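You operate a simulated robot arm through the tools that you are given. There is no shell and no other tool. Be economical: measure what you need, move in short steps, check, and stop when the job is done.

You are at the controls of a simulated two-armed robot. One attempt, no reset.

## Task
Open the lower drawer, put the 7 KN slotted bracket from the top of the bench cabinet in the inside of the lower drawer and shut the drawer again. Put the grease cartridge marked "general" from the middle of the framing bench on the top of the bench cabinet and the grease cartridge that says "empty" on the top shelf of the stud rack. Open the red bin lid. The order is free.

The check looks at the end state, three seconds after you hand in, the way a careful person would. Anything else that was tipped, shoved, dropped, spilled or broken makes it a failure. Lids that push on must go on centred and level and be pressed home; caps that screw on are set level and turned clockwise until they are tight.

## Robot
Two 7-joint arms with two-finger parallel grippers on one trunk, on a base that drives. Base frame: it is fixed to the floor where the robot stands at the start and does not move with it; the origin is under the middle of the robot, x ahead of it, y to its left, z up. Readings come in mm, rad, newtons and seconds.
The left shoulder is at the start at [30, 119, 985], the right one opposite. With the tool pointing down near the work surface each hand reaches from about 280 to 680 mm from the robot's upright axis, wherever it stands, measured 20 degrees to its own side. Places, roughly: grease cartridge [-1500, 1500, 1000]; inside of the lower drawer [600, 100, 500]; lower drawer [500, 0, 600]; red bin lid [-2300, 8900, 400]; top of the bench cabinet [600, 100, 900]; top shelf of the stud rack [800, -400, 1300]. Payload 3.43 kg a hand.
The tool frame of a hand sits at the grasp point between the pads (the TCP): z along the fingers, y along the line on which they close. The tips reach 30 mm beyond it. Largest opening 94 mm; finger width 28, thickness 10; the body of the gripper, 50 by 96 mm, starts 55 mm behind the TCP.
Orientation is that of the tool frame in the base frame, as a unit quaternion [x, y, z, w]. With the fingers straight down and closing along the base's y, the tool's x points along the base's -x, its y along +y and its z along -z.

## Interface
- The arms move only by the tool drive_tool. It takes "left_rows", "right_rows" or both (then of equal length, played together; a hand with none holds still); each is a list of rows, each a list of 3 entries, a list of its own where there are three numbers: the shift along the tool's x, y, z in units of 50 mm (1.0 is 50 mm), then the turn, a rotation vector about the tool's x, y, z in units of 6 degrees (1.0 is 6 degrees), then the gripper command, from -1 (shut) to 1 (fully open), values between in proportion. In form: [[[dx, dy, dz], [rx, ry, rz], gripper], ...]. A call has 1 to 20 rows; each row shifts and turns the commanded pose from where the row before left it, along the tool's axes as they then stand. A call with a number of a shift or a turn outside -1 to 1 is refused whole. Each row takes 0.2 s and may step no farther than 50 mm and 0.15 rad from the row before; otherwise, or with a gripper value out of range, the whole call is refused. Where a pose cannot be reached the arm comes as near as it can. A force on the tool above 40 N (or 10 N above the force at the start of the call, whichever is more), or a blocked arm, ends the call early, and 0.2 s more pass. The fingers move at their own pace (about 72 mm/s each) and stop on an object; they squeeze with about 22 N. The grip force told is the motor's: it shows also when the fingers shut on nothing. Time passes only in rows, and 0.2 s behind the last, so rows that do not move let the fingers close. The reply holds the time, the measured pose of the TCP, the force on the tool along the base axes, the opening and the grip force, in the units named above and with some noise, with the torque about the TCP (base axes, N m) and any sound that the robot's microphone picked up.
- Cameras (640 x 400 px; columns grow to the right, rows downward): "scene" is now at [41.9, -13.6, 1688.8]; the picture's right is [-0.19, -0.98, 0.00], its down [-0.78, 0.15, -0.61] and it looks along [0.60, -0.12, -0.79] (base axes); focal length 232 px, centre (320, 200). "left" rides on the left gripper at [76, -14, -102] in its tool frame; the picture's right is [0.18, 0.98, 0.00], its down [-0.75, 0.14, -0.64] and it looks along [-0.63, 0.12, 0.77] (tool axes); focal length 243 px, centre (320, 200). "right" rides on the right gripper at [76, 14, -102] in its tool frame; the picture's right is [-0.18, 0.98, 0.00], its down [-0.75, -0.14, -0.64] and it looks along [-0.63, -0.12, 0.77] (tool axes); focal length 243 px, centre (320, 200). There is no depth. A picture from a camera that has moved, and an enlarged one, comes with that camera's place and axes in the base frame and with its lens.
- snapshot(camera): a new picture of that camera. No time passes.
- move_column(by): slides the trunk up (or, below 0, down) by that many mm; the arms and the scene camera ride with it, the base frame stays. It gives what a move gives, with no picture.
- drive_base(legs): drives the robot by 1 to 6 legs, each [ahead, turn to the left] in mm and rad, along the robot's own axes; the way and the turn of a leg run together, so that a leg with both is an arc; at most 1500 mm and 3.142 rad a leg. The arms and the cameras ride along, it lands a little off, and it stops where it bumps. It gives what a move gives.
- turn_head(pan, tilt): turns the head with the scene camera to pan (to the left, within 2.496 rad either way) and tilt (down, from -0.506 to 1.204), counted from straight ahead of the robot. It gives what a move gives.
- close_up(camera, box): a new picture of the part [left, top, right, bottom] of that camera's present view, enlarged. No time passes.
- hand_in(): hands the job in; it is judged then, once.

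Go step by step. Nothing tells you exact positions but the pictures and the camera data: compare them with the known pose of the tool, close in by small moves and look again before you grip or let go. The budget is 165 turns and 138 pictures, counting those below and the enlarged ones. Unless the task says otherwise, let go and move clear before handing in.

The tools are called after ">>>" by a JSON object that holds its "name" and its "arguments". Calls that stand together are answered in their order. drive_tool: Moves the arms, as the interface text tells. Its arguments: {"type":"object","properties":{"left_rows":{"type":"array"},"right_rows":{"type":"array"}},"required":[]} The other tools are called the same way: move_column (by) slides the trunk up or down; drive_base (legs) drives the base; turn_head (pan, tilt) turns the head that bears the scene camera; snapshot (camera) takes a picture; close_up (camera, box) takes an enlarged picture of a part of a camera's view; hand_in () hands the job in.

At the start:

```text
clock: 0.0
left_eef_pos: [463.2, 64.8, 999.8]
left_tool_rot: [0.0, 1.0, 0.0, 0.0]
left_ft_force: [0.1, 0.3, 0.3]
left_torque: [-0.02, 0.0, 0.02]
left_finger_gap: 93.8
left_finger_force: 0.1
right_eef_pos: [379.0, -204.7, 1000.0]
right_tool_rot: [0.0, 1.0, 0.0, 0.0]
right_ft_force: [0.2, 0.1, 0.2]
right_torque: [-0.01, -0.01, 0.02]
right_finger_gap: 94.2
right_finger_force: 0.1
trunk travel left (down, up): [-250.0, 160.0]
robot x, y, heading: [-3.5, 0.6, 0.007]
head pan, tilt: [-0.195, 0.913]
```

scene: 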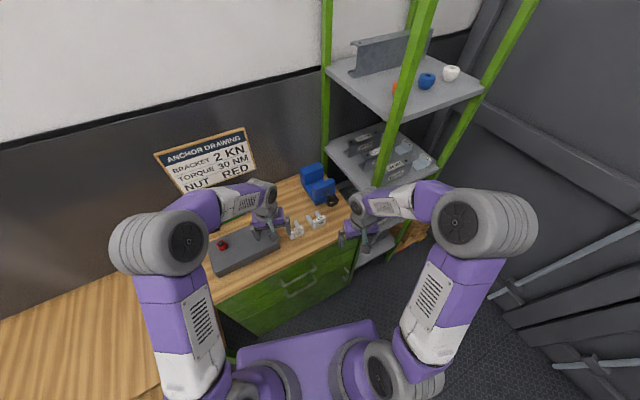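
right: 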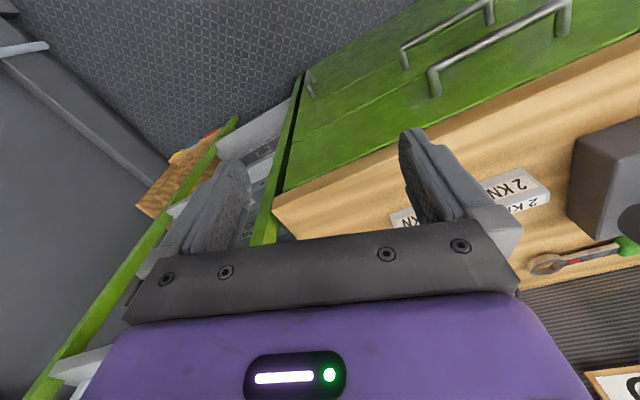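
left: 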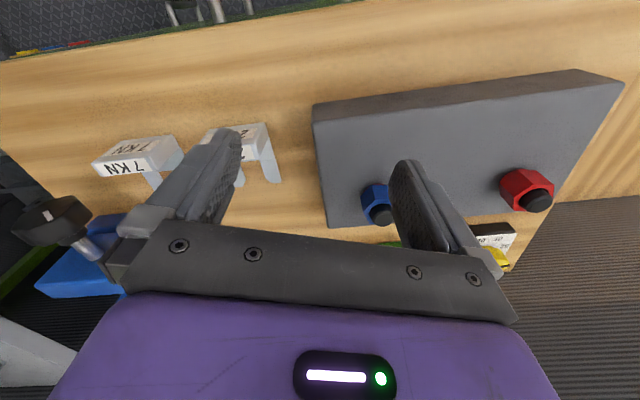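

I see the cabinet with brackets on top, the green drawers below, and the stud rack to the right. I'll look closer at the brackets and the drawer handles first.

>>> {"name": "close_up", "arguments": {"camera": "left", "box": [60, 80, 340, 255]}}

>>> {"name": "close_up", "arguments": {"camera": "scene", "box": [200, 160, 400, 350]}}

```text
2.29 times, centred on (200, 168) of left
camera zoom: at [386.6, 49.9, 1103.2], right [-0.18, 0.98, 0.0], down [0.75, 0.14, 0.64], along [0.63, 0.12, -0.77], focal length 555 px, centre (594, 274)
```

zoom: 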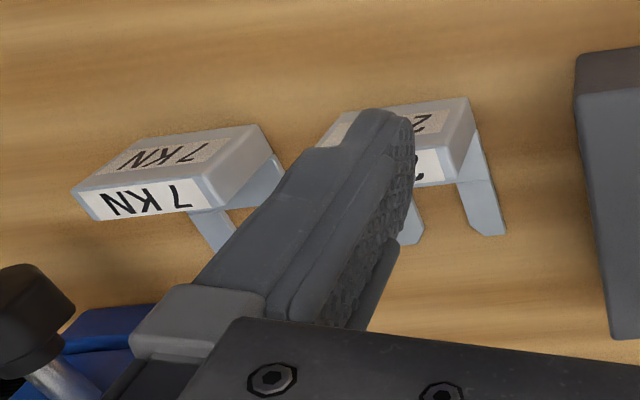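

```text
2.11 times, centred on (300, 255) of scene
camera zoom: at [41.9, -13.6, 1688.8], right [-0.19, -0.98, 0.0], down [-0.78, 0.15, -0.61], along [0.6, -0.12, -0.79], focal length 489 px, centre (362, 84)
```

zoom: 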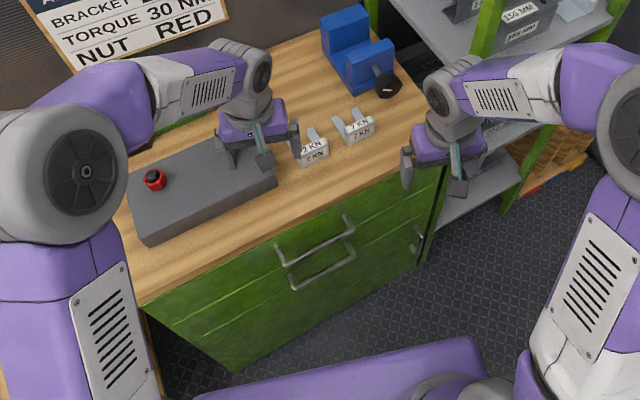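

The cabinet looks rotated by about 18° to the left. I'll back off and turn to face it squarely, so there is room for the drawer, and then look again.

>>> {"name": "drive_base", "arguments": {"legs": [[-300, 0], [0, 0.3]]}}

>>> {"name": "turn_head", "arguments": {"pan": 0.0, "tilt": 0.75}}

>>> {"name": "snapshot", "arguments": {"camera": "scene"}}

>>> {"name": "snapshot", "arguments": {"camera": "right"}}

```text
clock: 3.0
left_eef_pos: [128.9, 196.3, 999.5]
left_tool_rot: [-0.147, 0.989, 0.0, 0.0]
left_ft_force: [-0.7, 0.1, 0.3]
left_torque: [0.0, 0.02, -0.04]
left_finger_gap: 94.0
left_finger_force: 0.1
right_eef_pos: [125.9, -84.9, 998.6]
right_tool_rot: [-0.147, 0.989, 0.0, -0.001]
right_ft_force: [-1.1, 0.8, -0.1]
right_torque: [0.0, 0.02, -0.02]
right_finger_gap: 94.1
right_finger_force: 0.1
trunk travel left (down, up): [-250.0, 160.0]
robot x, y, heading: [-293.6, 3.0, 0.296]
head pan, tilt: [-0.195, 0.913]
```

```text
clock: 3.7
left_eef_pos: [128.6, 196.3, 1000.7]
left_tool_rot: [-0.147, 0.989, 0.0, -0.001]
left_ft_force: [-0.7, 0.3, -0.4]
left_torque: [0.0, 0.01, 0.02]
left_finger_gap: 94.0
left_finger_force: 0.1
right_eef_pos: [125.2, -86.5, 1000.5]
right_tool_rot: [-0.147, 0.989, 0.0, 0.0]
right_ft_force: [-0.1, -0.1, 0.6]
right_torque: [0.01, -0.02, -0.02]
right_finger_gap: 93.8
right_finger_force: 0.0
trunk travel left (down, up): [-250.0, 160.0]
robot x, y, heading: [-296.1, -1.3, 0.296]
head pan, tilt: [0.0, 0.75]
```

```text
132 pictures are left
camera scene: at [-245.8, 16.3, 1701.6], right [0.29, -0.96, 0.0], down [-0.65, -0.2, -0.73], along [0.7, 0.21, -0.68], focal length 232 px, centre (320, 200)
```

scene: 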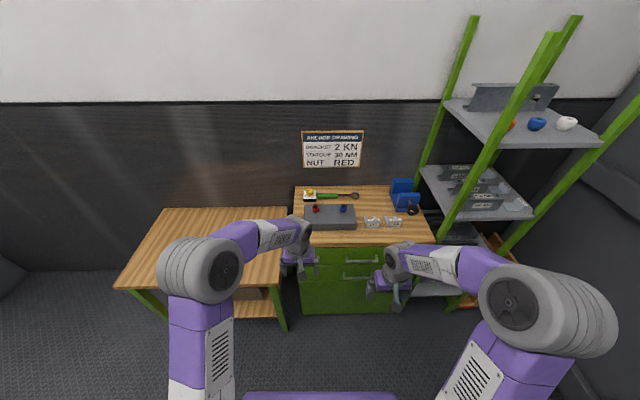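

```text
131 pictures are left
camera right: at [49.0, -94.1, 1103.2], right [-0.11, 0.99, 0.0], down [0.76, 0.08, 0.64], along [0.64, 0.07, -0.77], focal length 243 px, centre (320, 200)
```

right: 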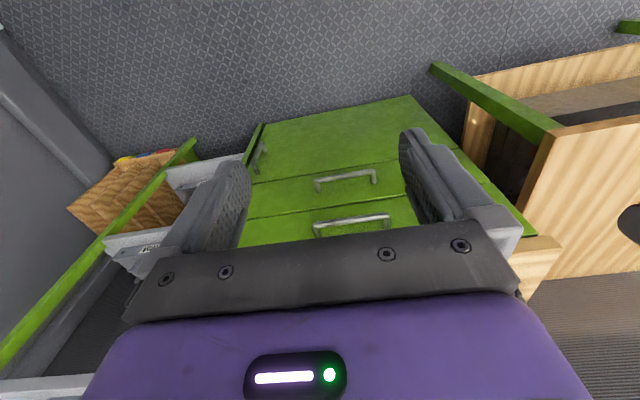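

>>> {"name": "close_up", "arguments": {"camera": "scene", "box": [280, 180, 450, 320]}}

>>> {"name": "close_up", "arguments": {"camera": "right", "box": [230, 80, 450, 250]}}

>>> {"name": "close_up", "arguments": {"camera": "left", "box": [0, 0, 640, 400]}}

```text
2.86 times, centred on (365, 250) of scene
camera zoom: at [-245.8, 16.3, 1701.6], right [0.29, -0.96, 0.0], down [-0.65, -0.2, -0.73], along [0.7, 0.21, -0.68], focal length 664 px, centre (191, 57)
```

zoom: 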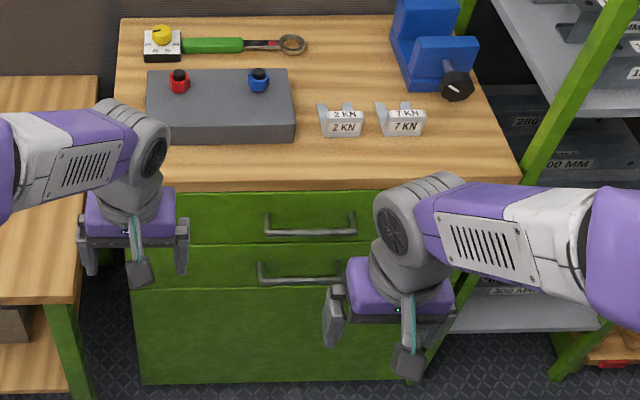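

```text
2.35 times, centred on (340, 165) of right
camera zoom: at [49.0, -94.1, 1103.2], right [-0.11, 0.99, 0.0], down [0.76, 0.08, 0.64], along [0.64, 0.07, -0.77], focal length 571 px, centre (273, 282)
```

zoom: 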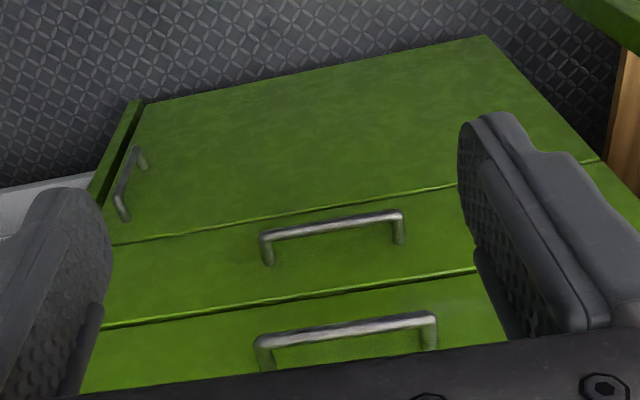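

```text
1.00 times, centred on (320, 200) of left (not enlarged: the box is as wide or as high as the picture)
camera zoom: at [60.4, 160.3, 1103.2], right [-0.46, 0.89, 0.0], down [0.68, 0.35, 0.64], along [0.57, 0.3, -0.77], focal length 243 px, centre (320, 200)
```

zoom: 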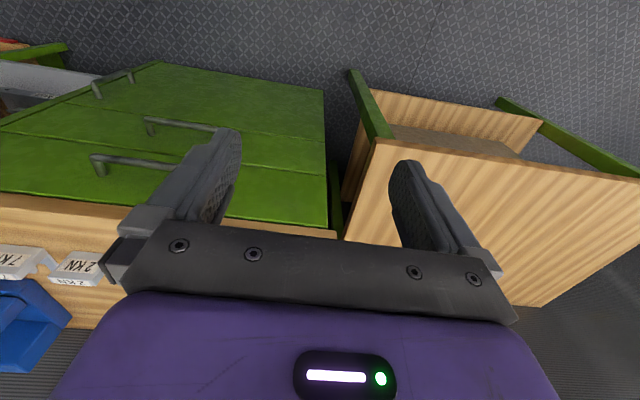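

The lower handle is near (360, -4, 643), the 7 KN bracket near (553, -111, ~890), and the cabinet yaw is about 0.32. I'll move sideways so the right hand can pick the bracket and the left hand can later open the drawer.

>>> {"name": "drive_base", "arguments": {"legs": [[0, -0.725], [370, 0], [0, 0.75]]}}

>>> {"name": "snapshot", "arguments": {"camera": "right"}}

>>> {"name": "snapshot", "arguments": {"camera": "scene"}}

```text
clock: 8.0
left_eef_pos: [476.2, -286.2, 999.1]
left_tool_rot: [0.215, 0.977, 0.003, -0.007]
left_ft_force: [-0.3, 0.0, 0.1]
left_torque: [0.02, -0.02, -0.01]
left_finger_gap: 94.1
left_finger_force: 0.0
right_eef_pos: [289.9, -496.6, 999.3]
right_tool_rot: [0.214, 0.977, 0.001, 0.0]
right_ft_force: [0.3, -1.1, -0.3]
right_torque: [0.01, -0.02, 0.02]
right_finger_gap: 93.8
right_finger_force: 0.2
trunk travel left (down, up): [-250.0, 160.0]
robot x, y, heading: [35.2, -151.2, -0.432]
head pan, tilt: [0.0, 0.75]
stopped in leg 2: the force on the tool passed its limit at 58 N (the readings are from after the stop); the commanded pose is now the measured one
```

```text
127 pictures are left
camera right: at [226.7, -452.1, 1103.1], right [0.58, 0.82, 0.0], down [0.63, -0.44, 0.64], along [0.52, -0.37, -0.77], focal length 243 px, centre (320, 200)
```

right: 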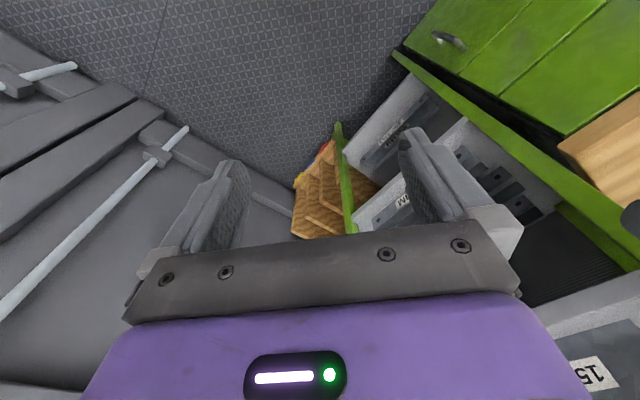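

```text
126 pictures are left
camera scene: at [79.1, -174.3, 1701.6], right [-0.42, -0.91, 0.0], down [-0.62, 0.29, -0.73], along [0.66, -0.31, -0.68], focal length 232 px, centre (320, 200)
```

scene: 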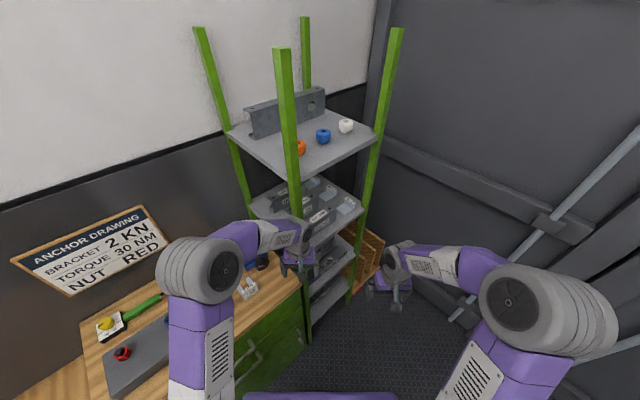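

A hand touched something near the rack post. I'll back away from it before turning to face the cabinet, then check the rack.

>>> {"name": "drive_base", "arguments": {"legs": [[-150, 0], [0, 0.75]]}}

>>> {"name": "snapshot", "arguments": {"camera": "scene"}}

```text
clock: 11.3
left_eef_pos: [314.7, 113.6, 999.7]
left_tool_rot: [-0.157, 0.988, 0.0, -0.008]
left_ft_force: [0.2, -0.2, 0.0]
left_torque: [0.0, 0.0, -0.01]
left_finger_gap: 94.1
left_finger_force: 0.1
right_eef_pos: [321.1, -167.2, 1000.3]
right_tool_rot: [-0.158, 0.987, -0.001, 0.0]
right_ft_force: [0.1, -0.6, 0.8]
right_torque: [0.01, 0.0, 0.05]
right_finger_gap: 94.1
right_finger_force: 0.1
trunk travel left (down, up): [-250.0, 160.0]
robot x, y, heading: [-99.9, -90.9, 0.315]
head pan, tilt: [0.0, 0.75]
```

```text
125 pictures are left
camera scene: at [-52.4, -73.7, 1701.6], right [0.31, -0.95, 0.0], down [-0.65, -0.21, -0.73], along [0.7, 0.23, -0.68], focal length 232 px, centre (320, 200)
```

scene: 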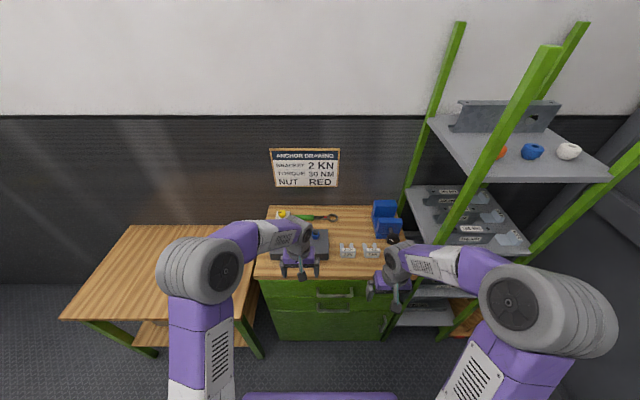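

>>> {"name": "drive_base", "arguments": {"legs": [[110, 0]]}}

>>> {"name": "snapshot", "arguments": {"camera": "right"}}

>>> {"name": "close_up", "arguments": {"camera": "scene", "box": [260, 200, 460, 325]}}

```text
clock: 12.5
left_eef_pos: [417.8, 147.3, 998.6]
left_tool_rot: [-0.158, 0.987, 0.0, -0.007]
left_ft_force: [-0.6, 0.3, 0.3]
left_torque: [0.01, 0.03, 0.0]
left_finger_gap: 94.2
left_finger_force: 0.1
right_eef_pos: [423.5, -132.7, 998.7]
right_tool_rot: [-0.158, 0.987, 0.0, -0.001]
right_ft_force: [0.0, -0.1, 0.3]
right_torque: [0.0, 0.03, -0.04]
right_finger_gap: 93.8
right_finger_force: 0.1
trunk travel left (down, up): [-250.0, 160.0]
robot x, y, heading: [2.4, -58.0, 0.311]
head pan, tilt: [0.0, 0.75]
```

```text
124 pictures are left
camera right: at [348.3, -143.9, 1102.9], right [-0.13, 0.99, 0.0], down [0.76, 0.1, 0.64], along [0.64, 0.08, -0.77], focal length 243 px, centre (320, 200)
```

right: 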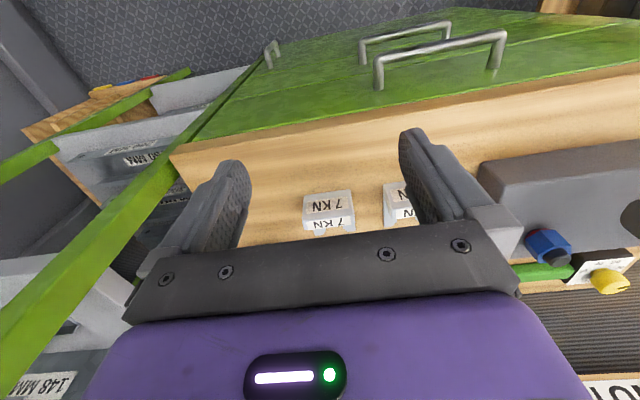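

```text
3.20 times, centred on (360, 262) of scene
camera zoom: at [51.6, -39.9, 1701.6], right [0.31, -0.95, 0.0], down [-0.65, -0.21, -0.73], along [0.69, 0.23, -0.68], focal length 743 px, centre (192, 0)
```

zoom: 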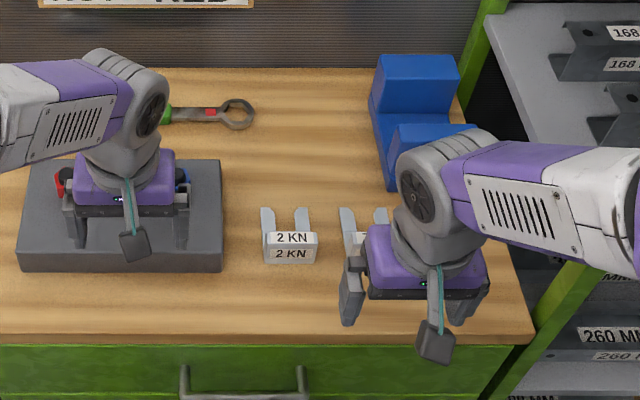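

The 7 KN bracket's block is about 62 mm wide, with its top front edge near (544, -110, 896). I'll move the right hand above it with a partial opening.

>>> {"name": "drive_tool", "arguments": {"right_rows": [[[-0.9, -0.11, 0.33], [0, 0, 0], 0.66], [[-0.9, -0.11, 0.33], [0, 0, 0], 0.66], [[-0.9, -0.11, 0.33], [0, 0, 0], 0.66], [[0, 0, 0], [0, 0, 0], 0.66]]}}

>>> {"name": "snapshot", "arguments": {"camera": "right"}}

>>> {"name": "close_up", "arguments": {"camera": "scene", "box": [300, 200, 430, 290]}}

```text
clock: 13.5
left_eef_pos: [417.0, 147.1, 1000.9]
left_tool_rot: [-0.158, 0.987, 0.001, -0.007]
left_ft_force: [-0.2, -0.4, -0.3]
left_torque: [0.02, -0.02, -0.01]
left_finger_gap: 94.0
left_finger_force: 0.1
right_eef_pos: [558.5, -104.8, 950.7]
right_tool_rot: [-0.158, 0.988, -0.001, 0.0]
right_ft_force: [-0.2, -0.3, 0.3]
right_torque: [-0.04, 0.0, 0.01]
right_finger_gap: 78.1
right_finger_force: 0.1
trunk travel left (down, up): [-250.0, 160.0]
robot x, y, heading: [3.6, -54.9, 0.318]
head pan, tilt: [0.0, 0.75]
```

```text
122 pictures are left
camera right: at [481.2, -115.7, 1054.0], right [-0.13, 0.99, 0.0], down [0.76, 0.1, 0.64], along [0.64, 0.09, -0.77], focal length 243 px, centre (320, 200)
```

right: 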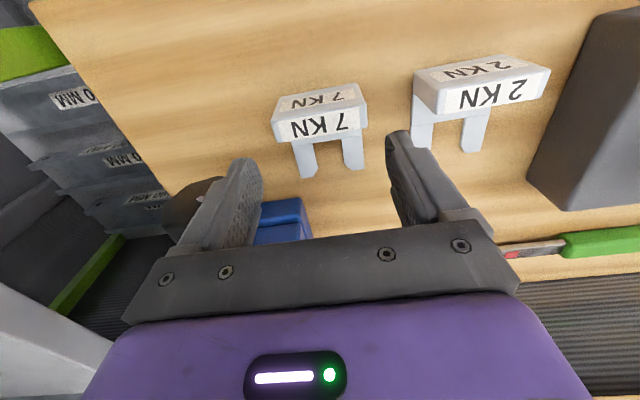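

```text
4.44 times, centred on (365, 245) of scene
camera zoom: at [49.4, -40.6, 1701.7], right [0.31, -0.95, 0.0], down [-0.65, -0.21, -0.73], along [0.7, 0.23, -0.68], focal length 1032 px, centre (120, 0)
```

zoom: 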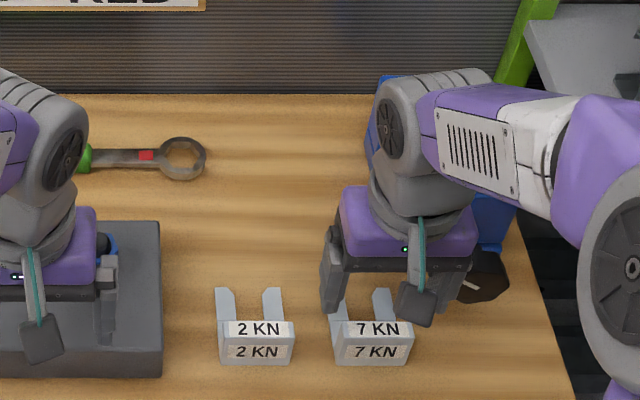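

>>> {"name": "drive_tool", "arguments": {"right_rows": [[[0.2, 0.05, 0], [0, 0, 0], 0.66], [[0, 0, 0.53], [0, 0, 0], 0.66], [[0, 0, 0.52], [0, 0, 0], 0.66]]}}

>>> {"name": "snapshot", "arguments": {"camera": "right"}}

>>> {"name": "close_up", "arguments": {"camera": "scene", "box": [330, 220, 430, 300]}}

```text
clock: 14.3
left_eef_pos: [417.8, 147.7, 1000.1]
left_tool_rot: [-0.159, 0.987, 0.001, -0.008]
left_ft_force: [-0.7, 1.1, -0.1]
left_torque: [0.05, 0.02, -0.01]
left_finger_gap: 93.7
left_finger_force: 0.0
right_eef_pos: [548.6, -107.5, 897.7]
right_tool_rot: [-0.159, 0.987, 0.0, 0.0]
right_ft_force: [0.0, 0.0, -0.8]
right_torque: [-0.01, -0.03, 0.01]
right_finger_gap: 77.9
right_finger_force: 0.1
trunk travel left (down, up): [-250.0, 160.0]
robot x, y, heading: [3.5, -59.0, 0.314]
head pan, tilt: [0.0, 0.75]
```

```text
120 pictures are left
camera right: at [472.7, -117.0, 1001.2], right [-0.13, 0.99, 0.0], down [0.76, 0.1, 0.64], along [0.64, 0.09, -0.77], focal length 243 px, centre (320, 200)
```

right: 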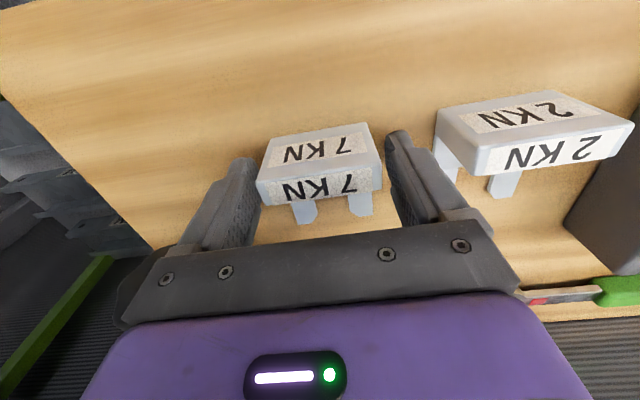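

```text
5.00 times, centred on (380, 260) of scene
camera zoom: at [50.6, -40.2, 1701.6], right [0.31, -0.95, 0.0], down [-0.65, -0.21, -0.73], along [0.69, 0.23, -0.68], focal length 1161 px, centre (20, -100)
```

zoom: 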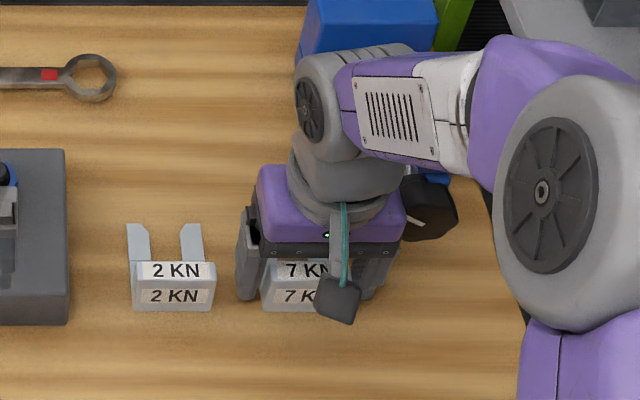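

>>> {"name": "drive_tool", "arguments": {"right_rows": [[[0, 0, 0], [0, 0, 0], -1], [[0, 0, 0], [0, 0, 0], -1], [[0, 0, 0], [0, 0, 0], -1], [[0, 0, -0.4], [0, 0, 0], -1], [[0, 0, -0.8], [0, 0, 0], -1], [[0, 0, -1], [0, 0, 0], -1]]}}

>>> {"name": "snapshot", "arguments": {"camera": "right"}}

```text
clock: 15.7
left_eef_pos: [416.3, 145.6, 999.8]
left_tool_rot: [-0.157, 0.988, 0.001, -0.006]
left_ft_force: [-1.0, 0.5, 0.3]
left_torque: [0.01, -0.02, -0.01]
left_finger_gap: 94.0
left_finger_force: 0.1
right_eef_pos: [547.8, -109.6, 1007.4]
right_tool_rot: [-0.158, 0.987, 0.0, 0.0]
right_ft_force: [-0.4, 0.2, -0.9]
right_torque: [0.03, -0.02, 0.0]
right_finger_gap: 64.0
right_finger_force: 21.7
trunk travel left (down, up): [-250.0, 160.0]
robot x, y, heading: [3.7, -58.2, 0.316]
head pan, tilt: [0.0, 0.75]
```

```text
118 pictures are left
camera right: at [471.9, -119.2, 1110.8], right [-0.13, 0.99, 0.0], down [0.76, 0.1, 0.64], along [0.64, 0.08, -0.77], focal length 243 px, centre (320, 200)
```

right: 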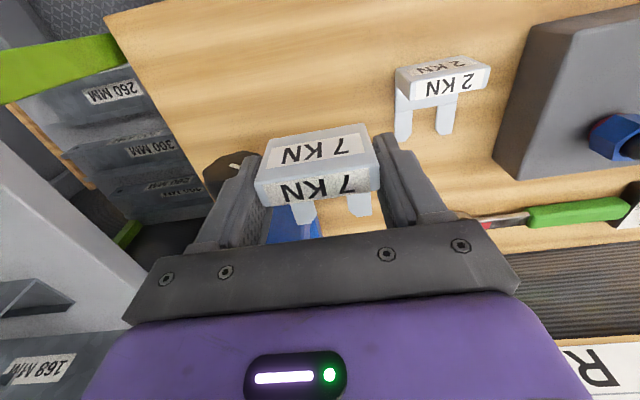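

The bracket is held at a 64 mm gap. Next I'll back off, turn the left hand to point forward with vertical closing, and tuck the right hand back.

>>> {"name": "drive_base", "arguments": {"legs": [[-270, 0]]}}

>>> {"name": "drive_tool", "arguments": {"left_rows": [[[0, 0, 0], [-0.77, -0.77, 0.77], 1], [[0, 0, 0], [-0.77, -0.77, 0.77], 1], [[0, 0, 0], [-0.77, -0.77, 0.77], 1], [[0, 0, 0], [-0.77, -0.77, 0.77], 1], [[0, 0, 0], [-0.77, -0.77, 0.77], 1], [[0, 0, 0], [-0.77, -0.77, 0.77], 1], [[0, 0, 0], [-0.77, -0.77, 0.77], 1], [[0, 0, 0], [-0.77, -0.77, 0.77], 1], [[0, 0, 0], [-0.77, -0.77, 0.77], 1], [[0, 0, 0], [-0.77, -0.77, 0.77], 1], [[0, 0, 0], [-0.77, -0.77, 0.77], 1], [[0, 0, 0], [-0.77, -0.77, 0.77], 1], [[0, 0, 0], [-0.77, -0.77, 0.77], 1], [[0, 0, 0], [-0.77, -0.77, 0.77], 1], [[0, 0, 0], [-0.77, -0.77, 0.77], 1]], "right_rows": [[[0.8, -0.3, 0], [0, 0, 0], -1], [[0.8, -0.3, 0], [0, 0, 0], -1], [[0.8, -0.3, 0], [0, 0, 0], -1], [[0.4, -0.2, 0], [0, 0, 0], -1], [[0, 0, 0], [0, 0, 0], -1], [[0, 0, 0], [0, 0, 0], -1], [[0, 0, 0], [0, 0, 0], -1], [[0, 0, 0], [0, 0, 0], -1], [[0, 0, 0], [0, 0, 0], -1], [[0, 0, 0], [0, 0, 0], -1], [[0, 0, 0], [0, 0, 0], -1], [[0, 0, 0], [0, 0, 0], -1], [[0, 0, 0], [0, 0, 0], -1], [[0, 0, 0], [0, 0, 0], -1], [[0, 0, 0], [0, 0, 0], -1]]}}

>>> {"name": "snapshot", "arguments": {"camera": "left"}}

>>> {"name": "snapshot", "arguments": {"camera": "scene"}}

```text
clock: 17.7
left_eef_pos: [158.2, 62.7, 999.3]
left_tool_rot: [-0.159, 0.987, 0.001, -0.007]
left_ft_force: [0.6, -0.2, -0.3]
left_torque: [0.03, -0.04, -0.01]
left_finger_gap: 94.2
left_finger_force: 0.1
right_eef_pos: [292.2, -192.9, 1007.6]
right_tool_rot: [-0.159, 0.987, 0.0, 0.0]
right_ft_force: [0.0, 0.1, -1.4]
right_torque: [0.0, -0.01, 0.01]
right_finger_gap: 63.6
right_finger_force: 21.9
trunk travel left (down, up): [-250.0, 160.0]
robot x, y, heading: [-258.5, -137.5, 0.32]
head pan, tilt: [0.0, 0.75]
```

```text
clock: 20.9
left_eef_pos: [160.8, 63.1, 999.8]
left_tool_rot: [0.418, 0.576, 0.57, 0.411]
left_ft_force: [-0.4, 0.7, 0.2]
left_torque: [0.0, 0.0, -0.02]
left_finger_gap: 93.9
left_finger_force: 0.1
right_eef_pos: [176.7, -286.1, 1008.5]
right_tool_rot: [-0.159, 0.987, 0.0, 0.0]
right_ft_force: [0.7, 0.2, -0.9]
right_torque: [-0.02, 0.02, 0.02]
right_finger_gap: 63.7
right_finger_force: 21.6
trunk travel left (down, up): [-250.0, 160.0]
robot x, y, heading: [-252.6, -139.4, 0.314]
head pan, tilt: [0.0, 0.75]
```

```text
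117 pictures are left
camera left: at [38.3, 102.7, 987.2], right [-0.04, 0.17, 0.98], down [-0.37, -0.92, 0.15], along [0.93, -0.36, 0.11], focal length 243 px, centre (320, 200)
```

left: 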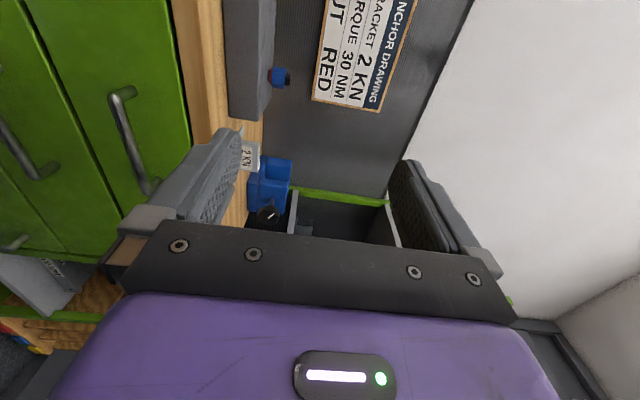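

```text
116 pictures are left
camera scene: at [-206.9, -124.8, 1701.6], right [0.31, -0.95, 0.0], down [-0.65, -0.21, -0.73], along [0.69, 0.23, -0.68], focal length 232 px, centre (320, 200)
```

scene: 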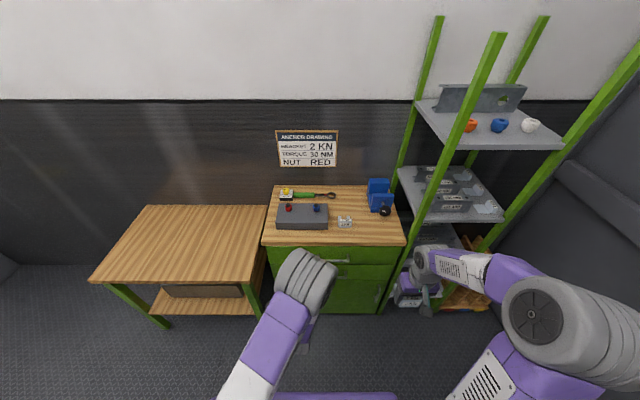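

>>> {"name": "move_column", "arguments": {"by": -210}}

>>> {"name": "snapshot", "arguments": {"camera": "left"}}

>>> {"name": "close_up", "arguments": {"camera": "scene", "box": [200, 170, 440, 320]}}

```text
clock: 23.1
left_eef_pos: [158.2, 61.6, 789.0]
left_tool_rot: [0.418, 0.576, 0.571, 0.41]
left_ft_force: [0.2, 0.1, 0.0]
left_torque: [-0.01, 0.02, -0.02]
left_finger_gap: 94.2
left_finger_force: 0.0
right_eef_pos: [176.7, -287.5, 799.9]
right_tool_rot: [-0.158, 0.987, 0.001, 0.0]
right_ft_force: [0.1, -0.1, -1.9]
right_torque: [-0.01, 0.0, 0.0]
right_finger_gap: 63.6
right_finger_force: 22.4
trunk travel left (down, up): [-40.0, 370.0]
robot x, y, heading: [-255.6, -140.2, 0.316]
head pan, tilt: [0.0, 0.75]
```

```text
115 pictures are left
camera left: at [38.0, 102.5, 777.5], right [-0.04, 0.18, 0.98], down [-0.37, -0.92, 0.15], along [0.93, -0.36, 0.11], focal length 243 px, centre (320, 200)
```

left: 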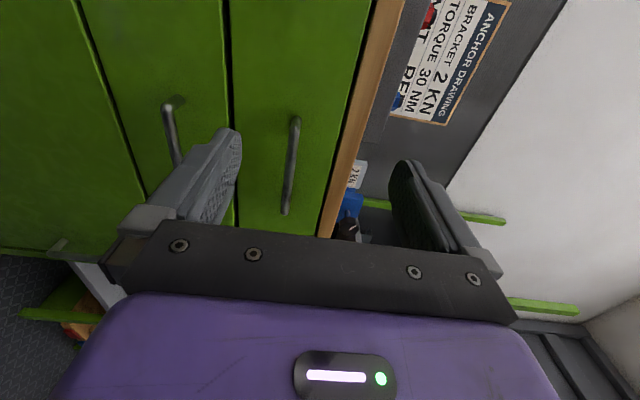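

```text
2.67 times, centred on (320, 245) of scene
camera zoom: at [-207.4, -125.1, 1491.7], right [0.31, -0.95, 0.0], down [-0.65, -0.21, -0.73], along [0.69, 0.23, -0.68], focal length 619 px, centre (320, 80)
```

zoom: 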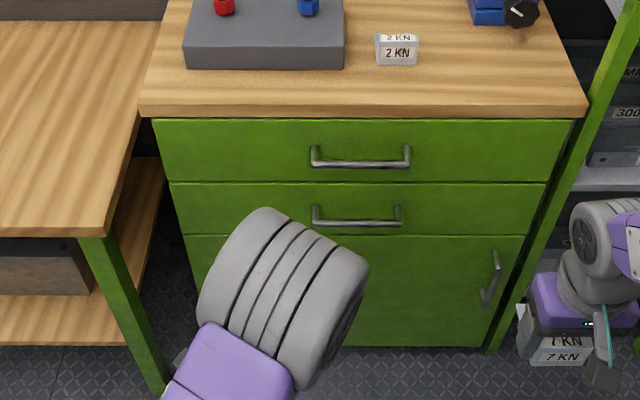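

The lower handle's middle is near (355, 0, 636). I'll move the left hand to a pre-grasp point 80 mm short of it.

>>> {"name": "drive_tool", "arguments": {"left_rows": [[[-0.48, -0.605, 0.36], [0, 0, 0], 0.4], [[-0.48, -0.605, 0.36], [0, 0, 0], 0.4], [[-0.48, -0.605, 0.36], [0, 0, 0], 0.4], [[-0.48, -0.605, 0.36], [0, 0, 0], 0.4], [[-0.48, -0.605, 0.36], [0, 0, 0], 0.4]]}}

>>> {"name": "snapshot", "arguments": {"camera": "left"}}

>>> {"name": "close_up", "arguments": {"camera": "scene", "box": [240, 190, 440, 315]}}

```text
clock: 24.3
left_eef_pos: [280.9, -26.1, 634.0]
left_tool_rot: [0.418, 0.576, 0.57, 0.41]
left_ft_force: [0.4, 1.0, 0.4]
left_torque: [-0.02, 0.01, 0.01]
left_finger_gap: 65.6
left_finger_force: 0.0
right_eef_pos: [177.7, -287.5, 798.3]
right_tool_rot: [-0.159, 0.987, 0.0, -0.001]
right_ft_force: [1.0, -0.4, -1.7]
right_torque: [0.01, 0.01, 0.0]
right_finger_gap: 63.8
right_finger_force: 21.9
trunk travel left (down, up): [-40.0, 370.0]
robot x, y, heading: [-254.3, -139.3, 0.316]
head pan, tilt: [0.0, 0.75]
```

```text
113 pictures are left
camera left: at [159.3, 15.1, 622.6], right [-0.04, 0.17, 0.98], down [-0.37, -0.92, 0.15], along [0.93, -0.36, 0.11], focal length 243 px, centre (320, 200)
```

left: 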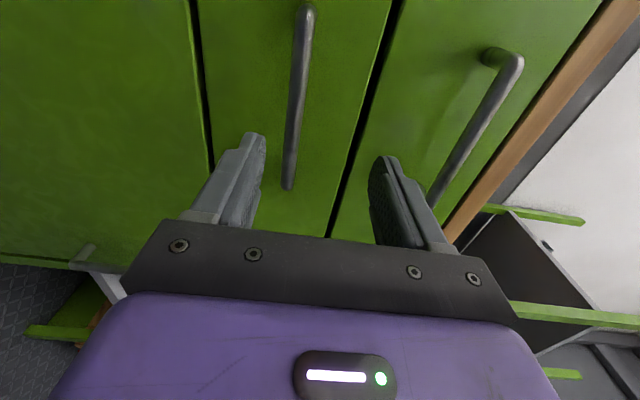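

```text
3.20 times, centred on (340, 252) of scene
camera zoom: at [-207.1, -125.2, 1491.6], right [0.31, -0.95, 0.0], down [-0.65, -0.21, -0.73], along [0.69, 0.23, -0.68], focal length 743 px, centre (256, 32)
```

zoom: 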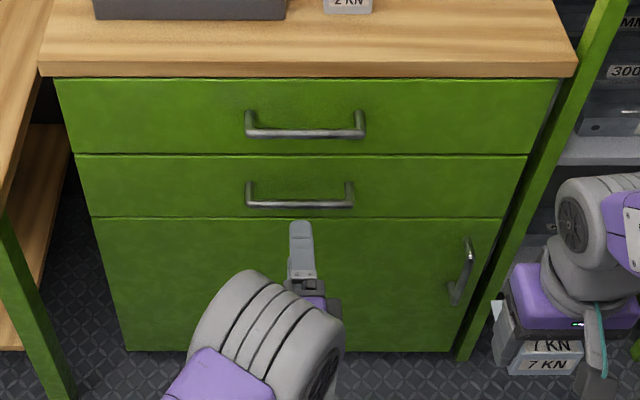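

The bar now resolves to about z 615, 94 mm ahead of the TCP. I'll advance onto it and grip.

>>> {"name": "drive_tool", "arguments": {"left_rows": [[[0, -0.38, 0], [0, 0, 0], 0.4], [[0, 0, 0.85], [0, 0, 0], 0.4], [[0, 0, 0.8], [0, 0, 0], 0.4]]}}

>>> {"name": "snapshot", "arguments": {"camera": "left"}}

>>> {"name": "close_up", "arguments": {"camera": "scene", "box": [260, 220, 400, 300]}}

```text
clock: 25.1
left_eef_pos: [358.7, 4.7, 617.0]
left_tool_rot: [0.419, 0.576, 0.57, 0.41]
left_ft_force: [-1.6, 0.4, 0.2]
left_torque: [0.01, 0.02, -0.02]
left_finger_gap: 65.9
left_finger_force: 0.1
right_eef_pos: [175.9, -287.0, 798.4]
right_tool_rot: [-0.159, 0.987, 0.001, -0.001]
right_ft_force: [-0.6, -0.4, -1.2]
right_torque: [-0.01, -0.03, -0.02]
right_finger_gap: 63.8
right_finger_force: 22.0
trunk travel left (down, up): [-40.0, 370.0]
robot x, y, heading: [-254.8, -146.6, 0.315]
head pan, tilt: [0.0, 0.75]
```

```text
111 pictures are left
camera left: at [237.5, 43.6, 604.4], right [-0.04, 0.18, 0.98], down [-0.37, -0.92, 0.15], along [0.93, -0.36, 0.11], focal length 243 px, centre (320, 200)
```

left: 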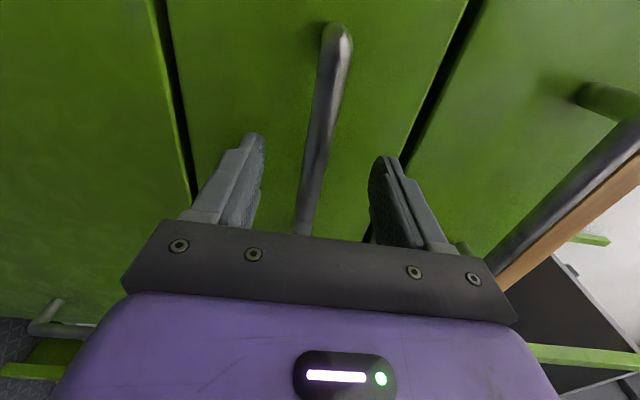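

```text
4.57 times, centred on (330, 260) of scene
camera zoom: at [-207.1, -124.9, 1491.6], right [0.31, -0.95, 0.0], down [-0.65, -0.21, -0.73], along [0.69, 0.23, -0.68], focal length 1062 px, centre (274, -74)
```

zoom: 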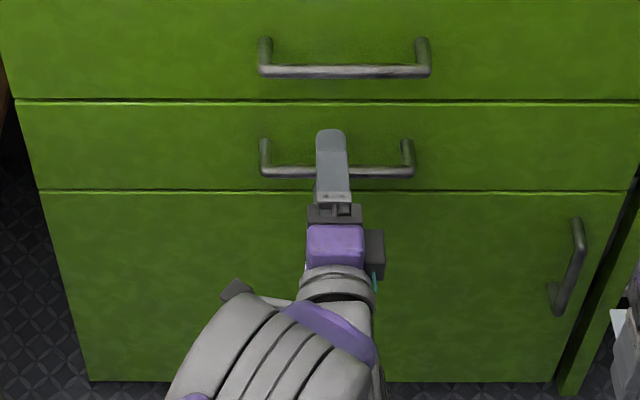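

>>> {"name": "drive_tool", "arguments": {"left_rows": [[[0, 0, 0], [0, 0, 0], -1], [[0, 0, 0], [0, 0, 0], -1], [[0, 0, 0], [0, 0, 0], -1], [[0, 0, 0], [0, 0, 0], -1]]}}

>>> {"name": "close_up", "arguments": {"camera": "left", "box": [120, 20, 520, 260]}}

```text
clock: 26.1
left_eef_pos: [358.7, 4.2, 614.3]
left_tool_rot: [0.42, 0.579, 0.567, 0.409]
left_ft_force: [1.6, -0.1, -21.3]
left_torque: [-0.63, 0.14, -0.32]
left_finger_gap: 13.8
left_finger_force: 44.5
right_eef_pos: [177.7, -287.3, 797.6]
right_tool_rot: [-0.159, 0.987, 0.0, -0.001]
right_ft_force: [-0.4, 0.6, -1.0]
right_torque: [0.02, -0.01, -0.05]
right_finger_gap: 63.8
right_finger_force: 21.9
trunk travel left (down, up): [-40.0, 370.0]
robot x, y, heading: [-255.8, -145.3, 0.318]
head pan, tilt: [0.0, 0.75]
```

```text
1.60 times, centred on (320, 140) of left
camera zoom: at [236.7, 43.5, 601.5], right [-0.04, 0.18, 0.98], down [-0.37, -0.92, 0.15], along [0.93, -0.36, 0.1], focal length 388 px, centre (320, 296)
```

zoom: 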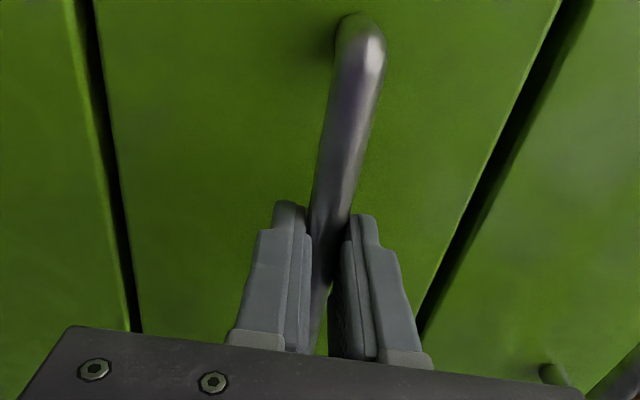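

>>> {"name": "drive_tool", "arguments": {"left_rows": [[[0, -0.06, 0], [0, 0, 0], -1], [[0, 0, -0.3], [0, 0, 0], -1], [[0, 0, -0.5], [0, 0, 0], -1], [[0, 0, -0.6], [0, 0, 0], -1], [[0, 0, -0.6], [0, 0, 0], -1]]}}

>>> {"name": "snapshot", "arguments": {"camera": "scene"}}

```text
clock: 27.3
left_eef_pos: [262.2, -27.3, 612.1]
left_tool_rot: [0.419, 0.579, 0.568, 0.408]
left_ft_force: [-3.3, 7.3, -19.9]
left_torque: [-0.43, 0.4, 0.65]
left_finger_gap: 13.6
left_finger_force: 44.9
right_eef_pos: [177.6, -287.1, 798.6]
right_tool_rot: [-0.159, 0.987, 0.0, -0.001]
right_ft_force: [0.4, 1.0, -1.6]
right_torque: [-0.01, -0.01, 0.02]
right_finger_gap: 63.7
right_finger_force: 22.0
trunk travel left (down, up): [-40.0, 370.0]
robot x, y, heading: [-260.3, -144.0, 0.316]
head pan, tilt: [0.0, 0.75]
```

```text
108 pictures are left
camera scene: at [-205.8, -124.1, 1491.4], right [0.31, -0.95, 0.0], down [-0.65, -0.21, -0.73], along [0.69, 0.23, -0.68], focal length 232 px, centre (320, 200)
```

scene: 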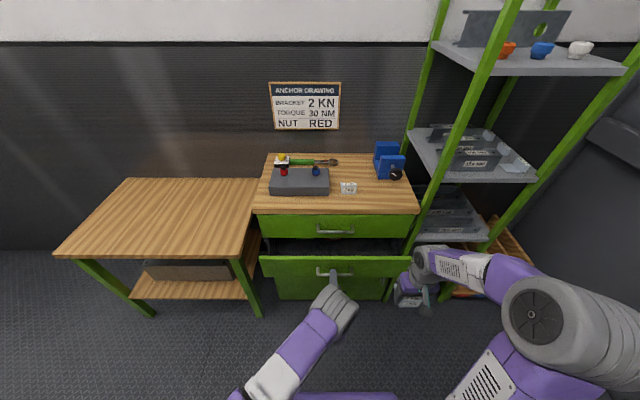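

>>> {"name": "drive_tool", "arguments": {"left_rows": [[[0, 0, -0.6], [0, 0, 0], -1], [[0, 0, -0.6], [0, 0, 0], -1], [[0, 0, -0.6], [0, 0, 0], -1], [[0, 0, -0.6], [0, 0, 0], -1], [[0, 0, -0.5], [0, 0, 0], -1]]}}

>>> {"name": "snapshot", "arguments": {"camera": "scene"}}

>>> {"name": "snapshot", "arguments": {"camera": "right"}}

```text
clock: 28.5
left_eef_pos: [125.5, -71.8, 612.0]
left_tool_rot: [0.42, 0.58, 0.567, 0.406]
left_ft_force: [-7.0, 20.7, -27.9]
left_torque: [-0.56, 0.39, 0.42]
left_finger_gap: 13.9
left_finger_force: 44.7
right_eef_pos: [177.4, -286.6, 798.5]
right_tool_rot: [-0.159, 0.987, -0.001, -0.002]
right_ft_force: [-0.5, 0.9, -1.9]
right_torque: [0.0, -0.02, -0.04]
right_finger_gap: 64.0
right_finger_force: 21.7
trunk travel left (down, up): [-40.0, 370.0]
robot x, y, heading: [-253.4, -142.6, 0.318]
head pan, tilt: [0.0, 0.75]
```

```text
107 pictures are left
camera scene: at [-206.0, -122.9, 1491.4], right [0.31, -0.95, 0.0], down [-0.65, -0.21, -0.73], along [0.69, 0.23, -0.68], focal length 232 px, centre (320, 200)
```

scene: 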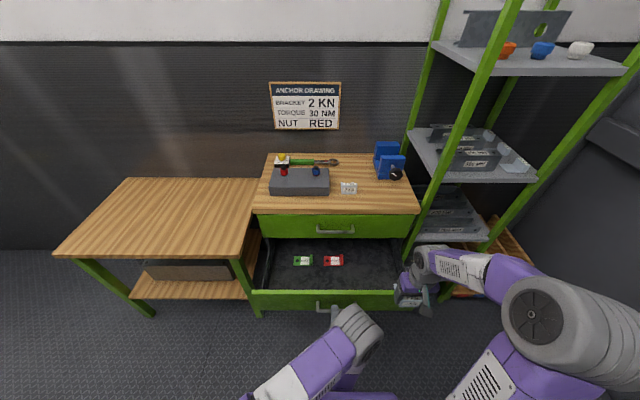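

```text
106 pictures are left
camera right: at [100.6, -296.3, 901.8], right [-0.13, 0.99, 0.0], down [0.76, 0.1, 0.64], along [0.63, 0.08, -0.77], focal length 243 px, centre (320, 200)
```

right: 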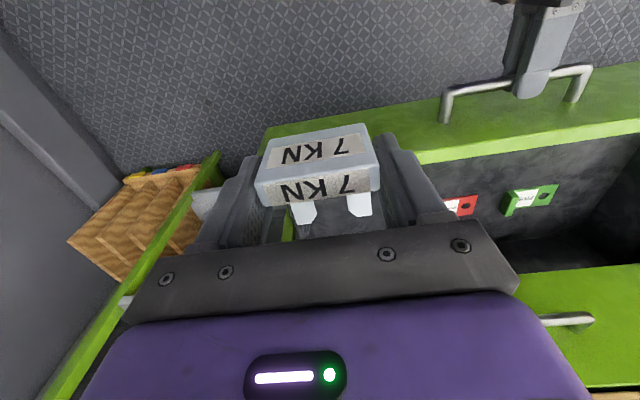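

The drawer is open about 245 mm and holds a red and a green item. I'll bring the bracket over the free right part of the drawer at about (327, -145).

>>> {"name": "drive_tool", "arguments": {"right_rows": [[[-0.743, 0.352, 0.1], [0, 0, 0], -1], [[-0.743, 0.352, 0.1], [0, 0, 0], -1], [[-0.743, 0.352, 0.2], [0, 0, 0], -1], [[-0.743, 0.352, 0.2], [0, 0, 0], -1], [[-0.743, 0.352, 0.2], [0, 0, 0], -1]]}}

>>> {"name": "snapshot", "arguments": {"camera": "right"}}

>>> {"name": "close_up", "arguments": {"camera": "scene", "box": [240, 190, 480, 340]}}

```text
clock: 29.7
left_eef_pos: [126.8, -71.4, 612.2]
left_tool_rot: [0.421, 0.58, 0.568, 0.406]
left_ft_force: [-5.3, 22.6, -32.1]
left_torque: [-0.69, 0.21, 0.3]
left_finger_gap: 13.4
left_finger_force: 44.6
right_eef_pos: [326.9, -148.1, 757.1]
right_tool_rot: [-0.16, 0.987, -0.001, -0.001]
right_ft_force: [0.1, 0.2, -1.6]
right_torque: [-0.02, 0.0, -0.03]
right_finger_gap: 63.9
right_finger_force: 21.8
trunk travel left (down, up): [-40.0, 370.0]
robot x, y, heading: [-252.0, -140.2, 0.317]
head pan, tilt: [0.0, 0.75]
```

```text
105 pictures are left
camera right: at [249.5, -157.8, 860.2], right [-0.13, 0.99, 0.0], down [0.76, 0.1, 0.64], along [0.63, 0.08, -0.77], focal length 243 px, centre (320, 200)
```

right: 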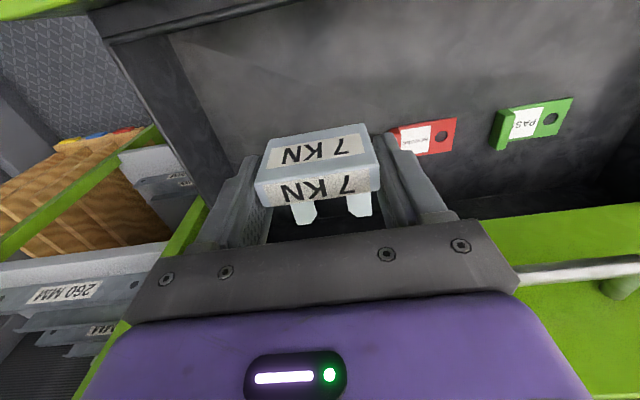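

```text
2.67 times, centred on (360, 265) of scene
camera zoom: at [-205.4, -122.6, 1491.4], right [0.31, -0.95, 0.0], down [-0.65, -0.21, -0.73], along [0.69, 0.23, -0.68], focal length 619 px, centre (213, 27)
```

zoom: 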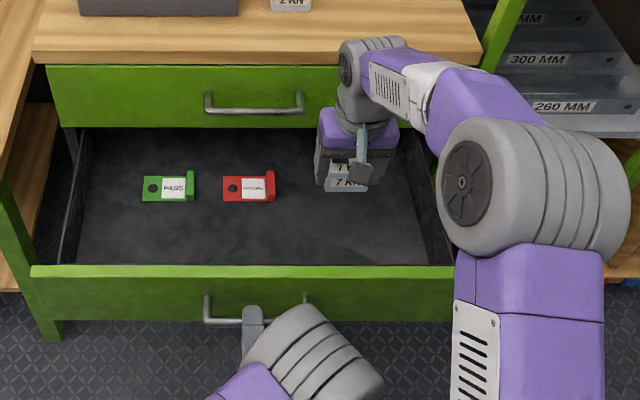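

>>> {"name": "drive_tool", "arguments": {"right_rows": [[[0.2, 0, 0.7], [0, 0, 0], -1], [[0, 0, 0.7], [0, 0, 0], -1], [[0, 0, 0.7], [0, 0, 0], -1], [[0, 0, 0.6], [0, 0, 0], -1]]}}

>>> {"name": "snapshot", "arguments": {"camera": "right"}}

>>> {"name": "close_up", "arguments": {"camera": "scene", "box": [310, 220, 430, 295]}}

```text
clock: 30.7
left_eef_pos: [126.0, -71.8, 612.8]
left_tool_rot: [0.42, 0.58, 0.568, 0.406]
left_ft_force: [-5.7, 21.4, -32.3]
left_torque: [-0.59, 0.22, 0.43]
left_finger_gap: 13.6
left_finger_force: 44.9
right_eef_pos: [316.2, -148.1, 624.7]
right_tool_rot: [-0.159, 0.987, -0.001, -0.001]
right_ft_force: [0.8, -0.9, -1.5]
right_torque: [0.0, 0.0, -0.01]
right_finger_gap: 63.7
right_finger_force: 22.3
trunk travel left (down, up): [-40.0, 370.0]
robot x, y, heading: [-257.9, -143.6, 0.319]
head pan, tilt: [0.0, 0.75]
```

```text
103 pictures are left
camera right: at [240.0, -159.2, 727.6], right [-0.13, 0.99, 0.0], down [0.76, 0.1, 0.64], along [0.63, 0.08, -0.77], focal length 243 px, centre (320, 200)
```

right: 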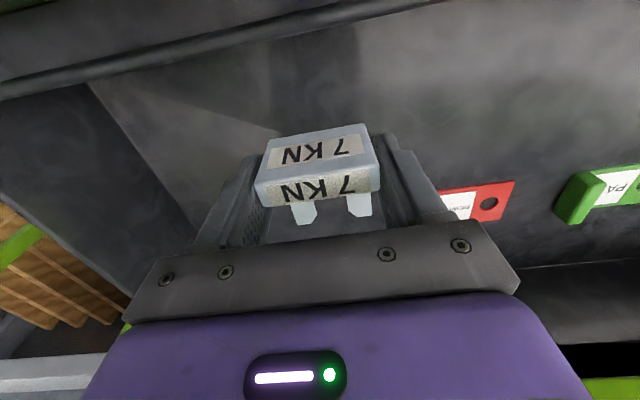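

```text
5.33 times, centred on (370, 258) of scene
camera zoom: at [-205.6, -122.7, 1491.4], right [0.31, -0.95, 0.0], down [-0.65, -0.21, -0.73], along [0.69, 0.23, -0.68], focal length 1239 px, centre (53, -107)
```

zoom: 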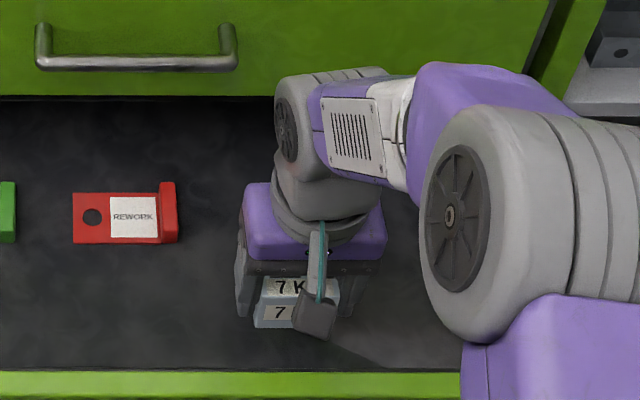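

>>> {"name": "drive_tool", "arguments": {"right_rows": [[[0, 0, 0.1], [0, 0, 0], -1], [[0, 0, 0.1], [0, 0, 0], -1], [[0, 0, 0.1], [0, 0, 0], -1], [[0, 0, 0.06], [0, 0, 0], -1]]}}

```text
clock: 31.7
left_eef_pos: [125.5, -73.1, 613.6]
left_tool_rot: [0.42, 0.581, 0.567, 0.406]
left_ft_force: [-7.4, 20.0, -30.5]
left_torque: [-0.65, 0.29, 0.44]
left_finger_gap: 13.7
left_finger_force: 44.9
right_eef_pos: [315.8, -148.9, 605.1]
right_tool_rot: [-0.159, 0.987, -0.001, -0.001]
right_ft_force: [-0.9, -0.7, -0.8]
right_torque: [-0.02, -0.02, -0.05]
right_finger_gap: 64.1
right_finger_force: 21.5
trunk travel left (down, up): [-40.0, 370.0]
robot x, y, heading: [-255.5, -142.3, 0.315]
head pan, tilt: [0.0, 0.75]
```

>>> {"name": "drive_tool", "arguments": {"right_rows": [[[0, 0, 0.06], [0, 0, 0], -1], [[0, 0, 0.06], [0, 0, 0], -1], [[0, 0, 0.06], [0, 0, 0], -1]]}}

```text
clock: 32.5
left_eef_pos: [126.7, -72.4, 611.7]
left_tool_rot: [0.421, 0.581, 0.566, 0.406]
left_ft_force: [-6.5, 20.4, -30.5]
left_torque: [-0.68, 0.31, 0.46]
left_finger_gap: 13.5
left_finger_force: 45.1
right_eef_pos: [316.5, -148.7, 595.6]
right_tool_rot: [-0.16, 0.987, -0.002, 0.0]
right_ft_force: [0.7, 0.1, -2.0]
right_torque: [-0.02, 0.0, -0.01]
right_finger_gap: 63.7
right_finger_force: 21.9
trunk travel left (down, up): [-40.0, 370.0]
robot x, y, heading: [-257.8, -138.7, 0.316]
head pan, tilt: [0.0, 0.75]
```

>>> {"name": "drive_tool", "arguments": {"right_rows": [[[0, 0, 0.05], [0, 0, 0], -1], [[0, 0, 0.05], [0, 0, 0], -1], [[0, 0, 0.05], [0, 0, 0], -1], [[0, 0, 0.05], [0, 0, 0], -1]]}}

>>> {"name": "snapshot", "arguments": {"camera": "right"}}

```text
clock: 33.5
left_eef_pos: [125.4, -71.8, 613.3]
left_tool_rot: [0.42, 0.581, 0.567, 0.406]
left_ft_force: [-6.7, 20.9, -30.1]
left_torque: [-0.64, 0.28, 0.4]
left_finger_gap: 13.6
left_finger_force: 45.4
right_eef_pos: [315.2, -148.6, 586.3]
right_tool_rot: [-0.159, 0.987, -0.002, -0.001]
right_ft_force: [-0.6, 0.3, -1.1]
right_torque: [0.01, 0.02, 0.01]
right_finger_gap: 63.7
right_finger_force: 22.2
trunk travel left (down, up): [-40.0, 370.0]
robot x, y, heading: [-254.5, -141.0, 0.316]
head pan, tilt: [0.0, 0.75]
```

```text
101 pictures are left
camera right: at [239.9, -158.6, 689.8], right [-0.13, 0.99, 0.0], down [0.76, 0.1, 0.64], along [0.64, 0.08, -0.77], focal length 243 px, centre (320, 200)
```

right: 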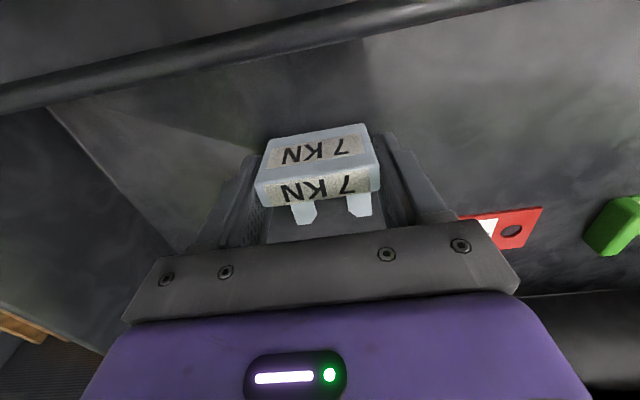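

>>> {"name": "drive_tool", "arguments": {"right_rows": [[[0, 0, 0.05], [0, 0, 0], -1], [[0, 0, 0.05], [0, 0, 0], -1], [[0, 0, 0.05], [0, 0, 0], -1], [[0, 0, 0.05], [0, 0, 0], -1]]}}

```text
clock: 34.5
left_eef_pos: [126.4, -72.1, 612.2]
left_tool_rot: [0.42, 0.581, 0.567, 0.406]
left_ft_force: [-3.1, 20.5, -34.1]
left_torque: [-0.62, 0.29, 0.45]
left_finger_gap: 13.6
left_finger_force: 45.1
right_eef_pos: [316.5, -146.6, 577.5]
right_tool_rot: [-0.158, 0.987, -0.002, -0.001]
right_ft_force: [-3.1, -0.6, 6.4]
right_torque: [0.29, -0.26, 0.07]
right_finger_gap: 63.7
right_finger_force: 22.1
trunk travel left (down, up): [-40.0, 370.0]
robot x, y, heading: [-255.8, -144.2, 0.318]
head pan, tilt: [0.0, 0.75]
```

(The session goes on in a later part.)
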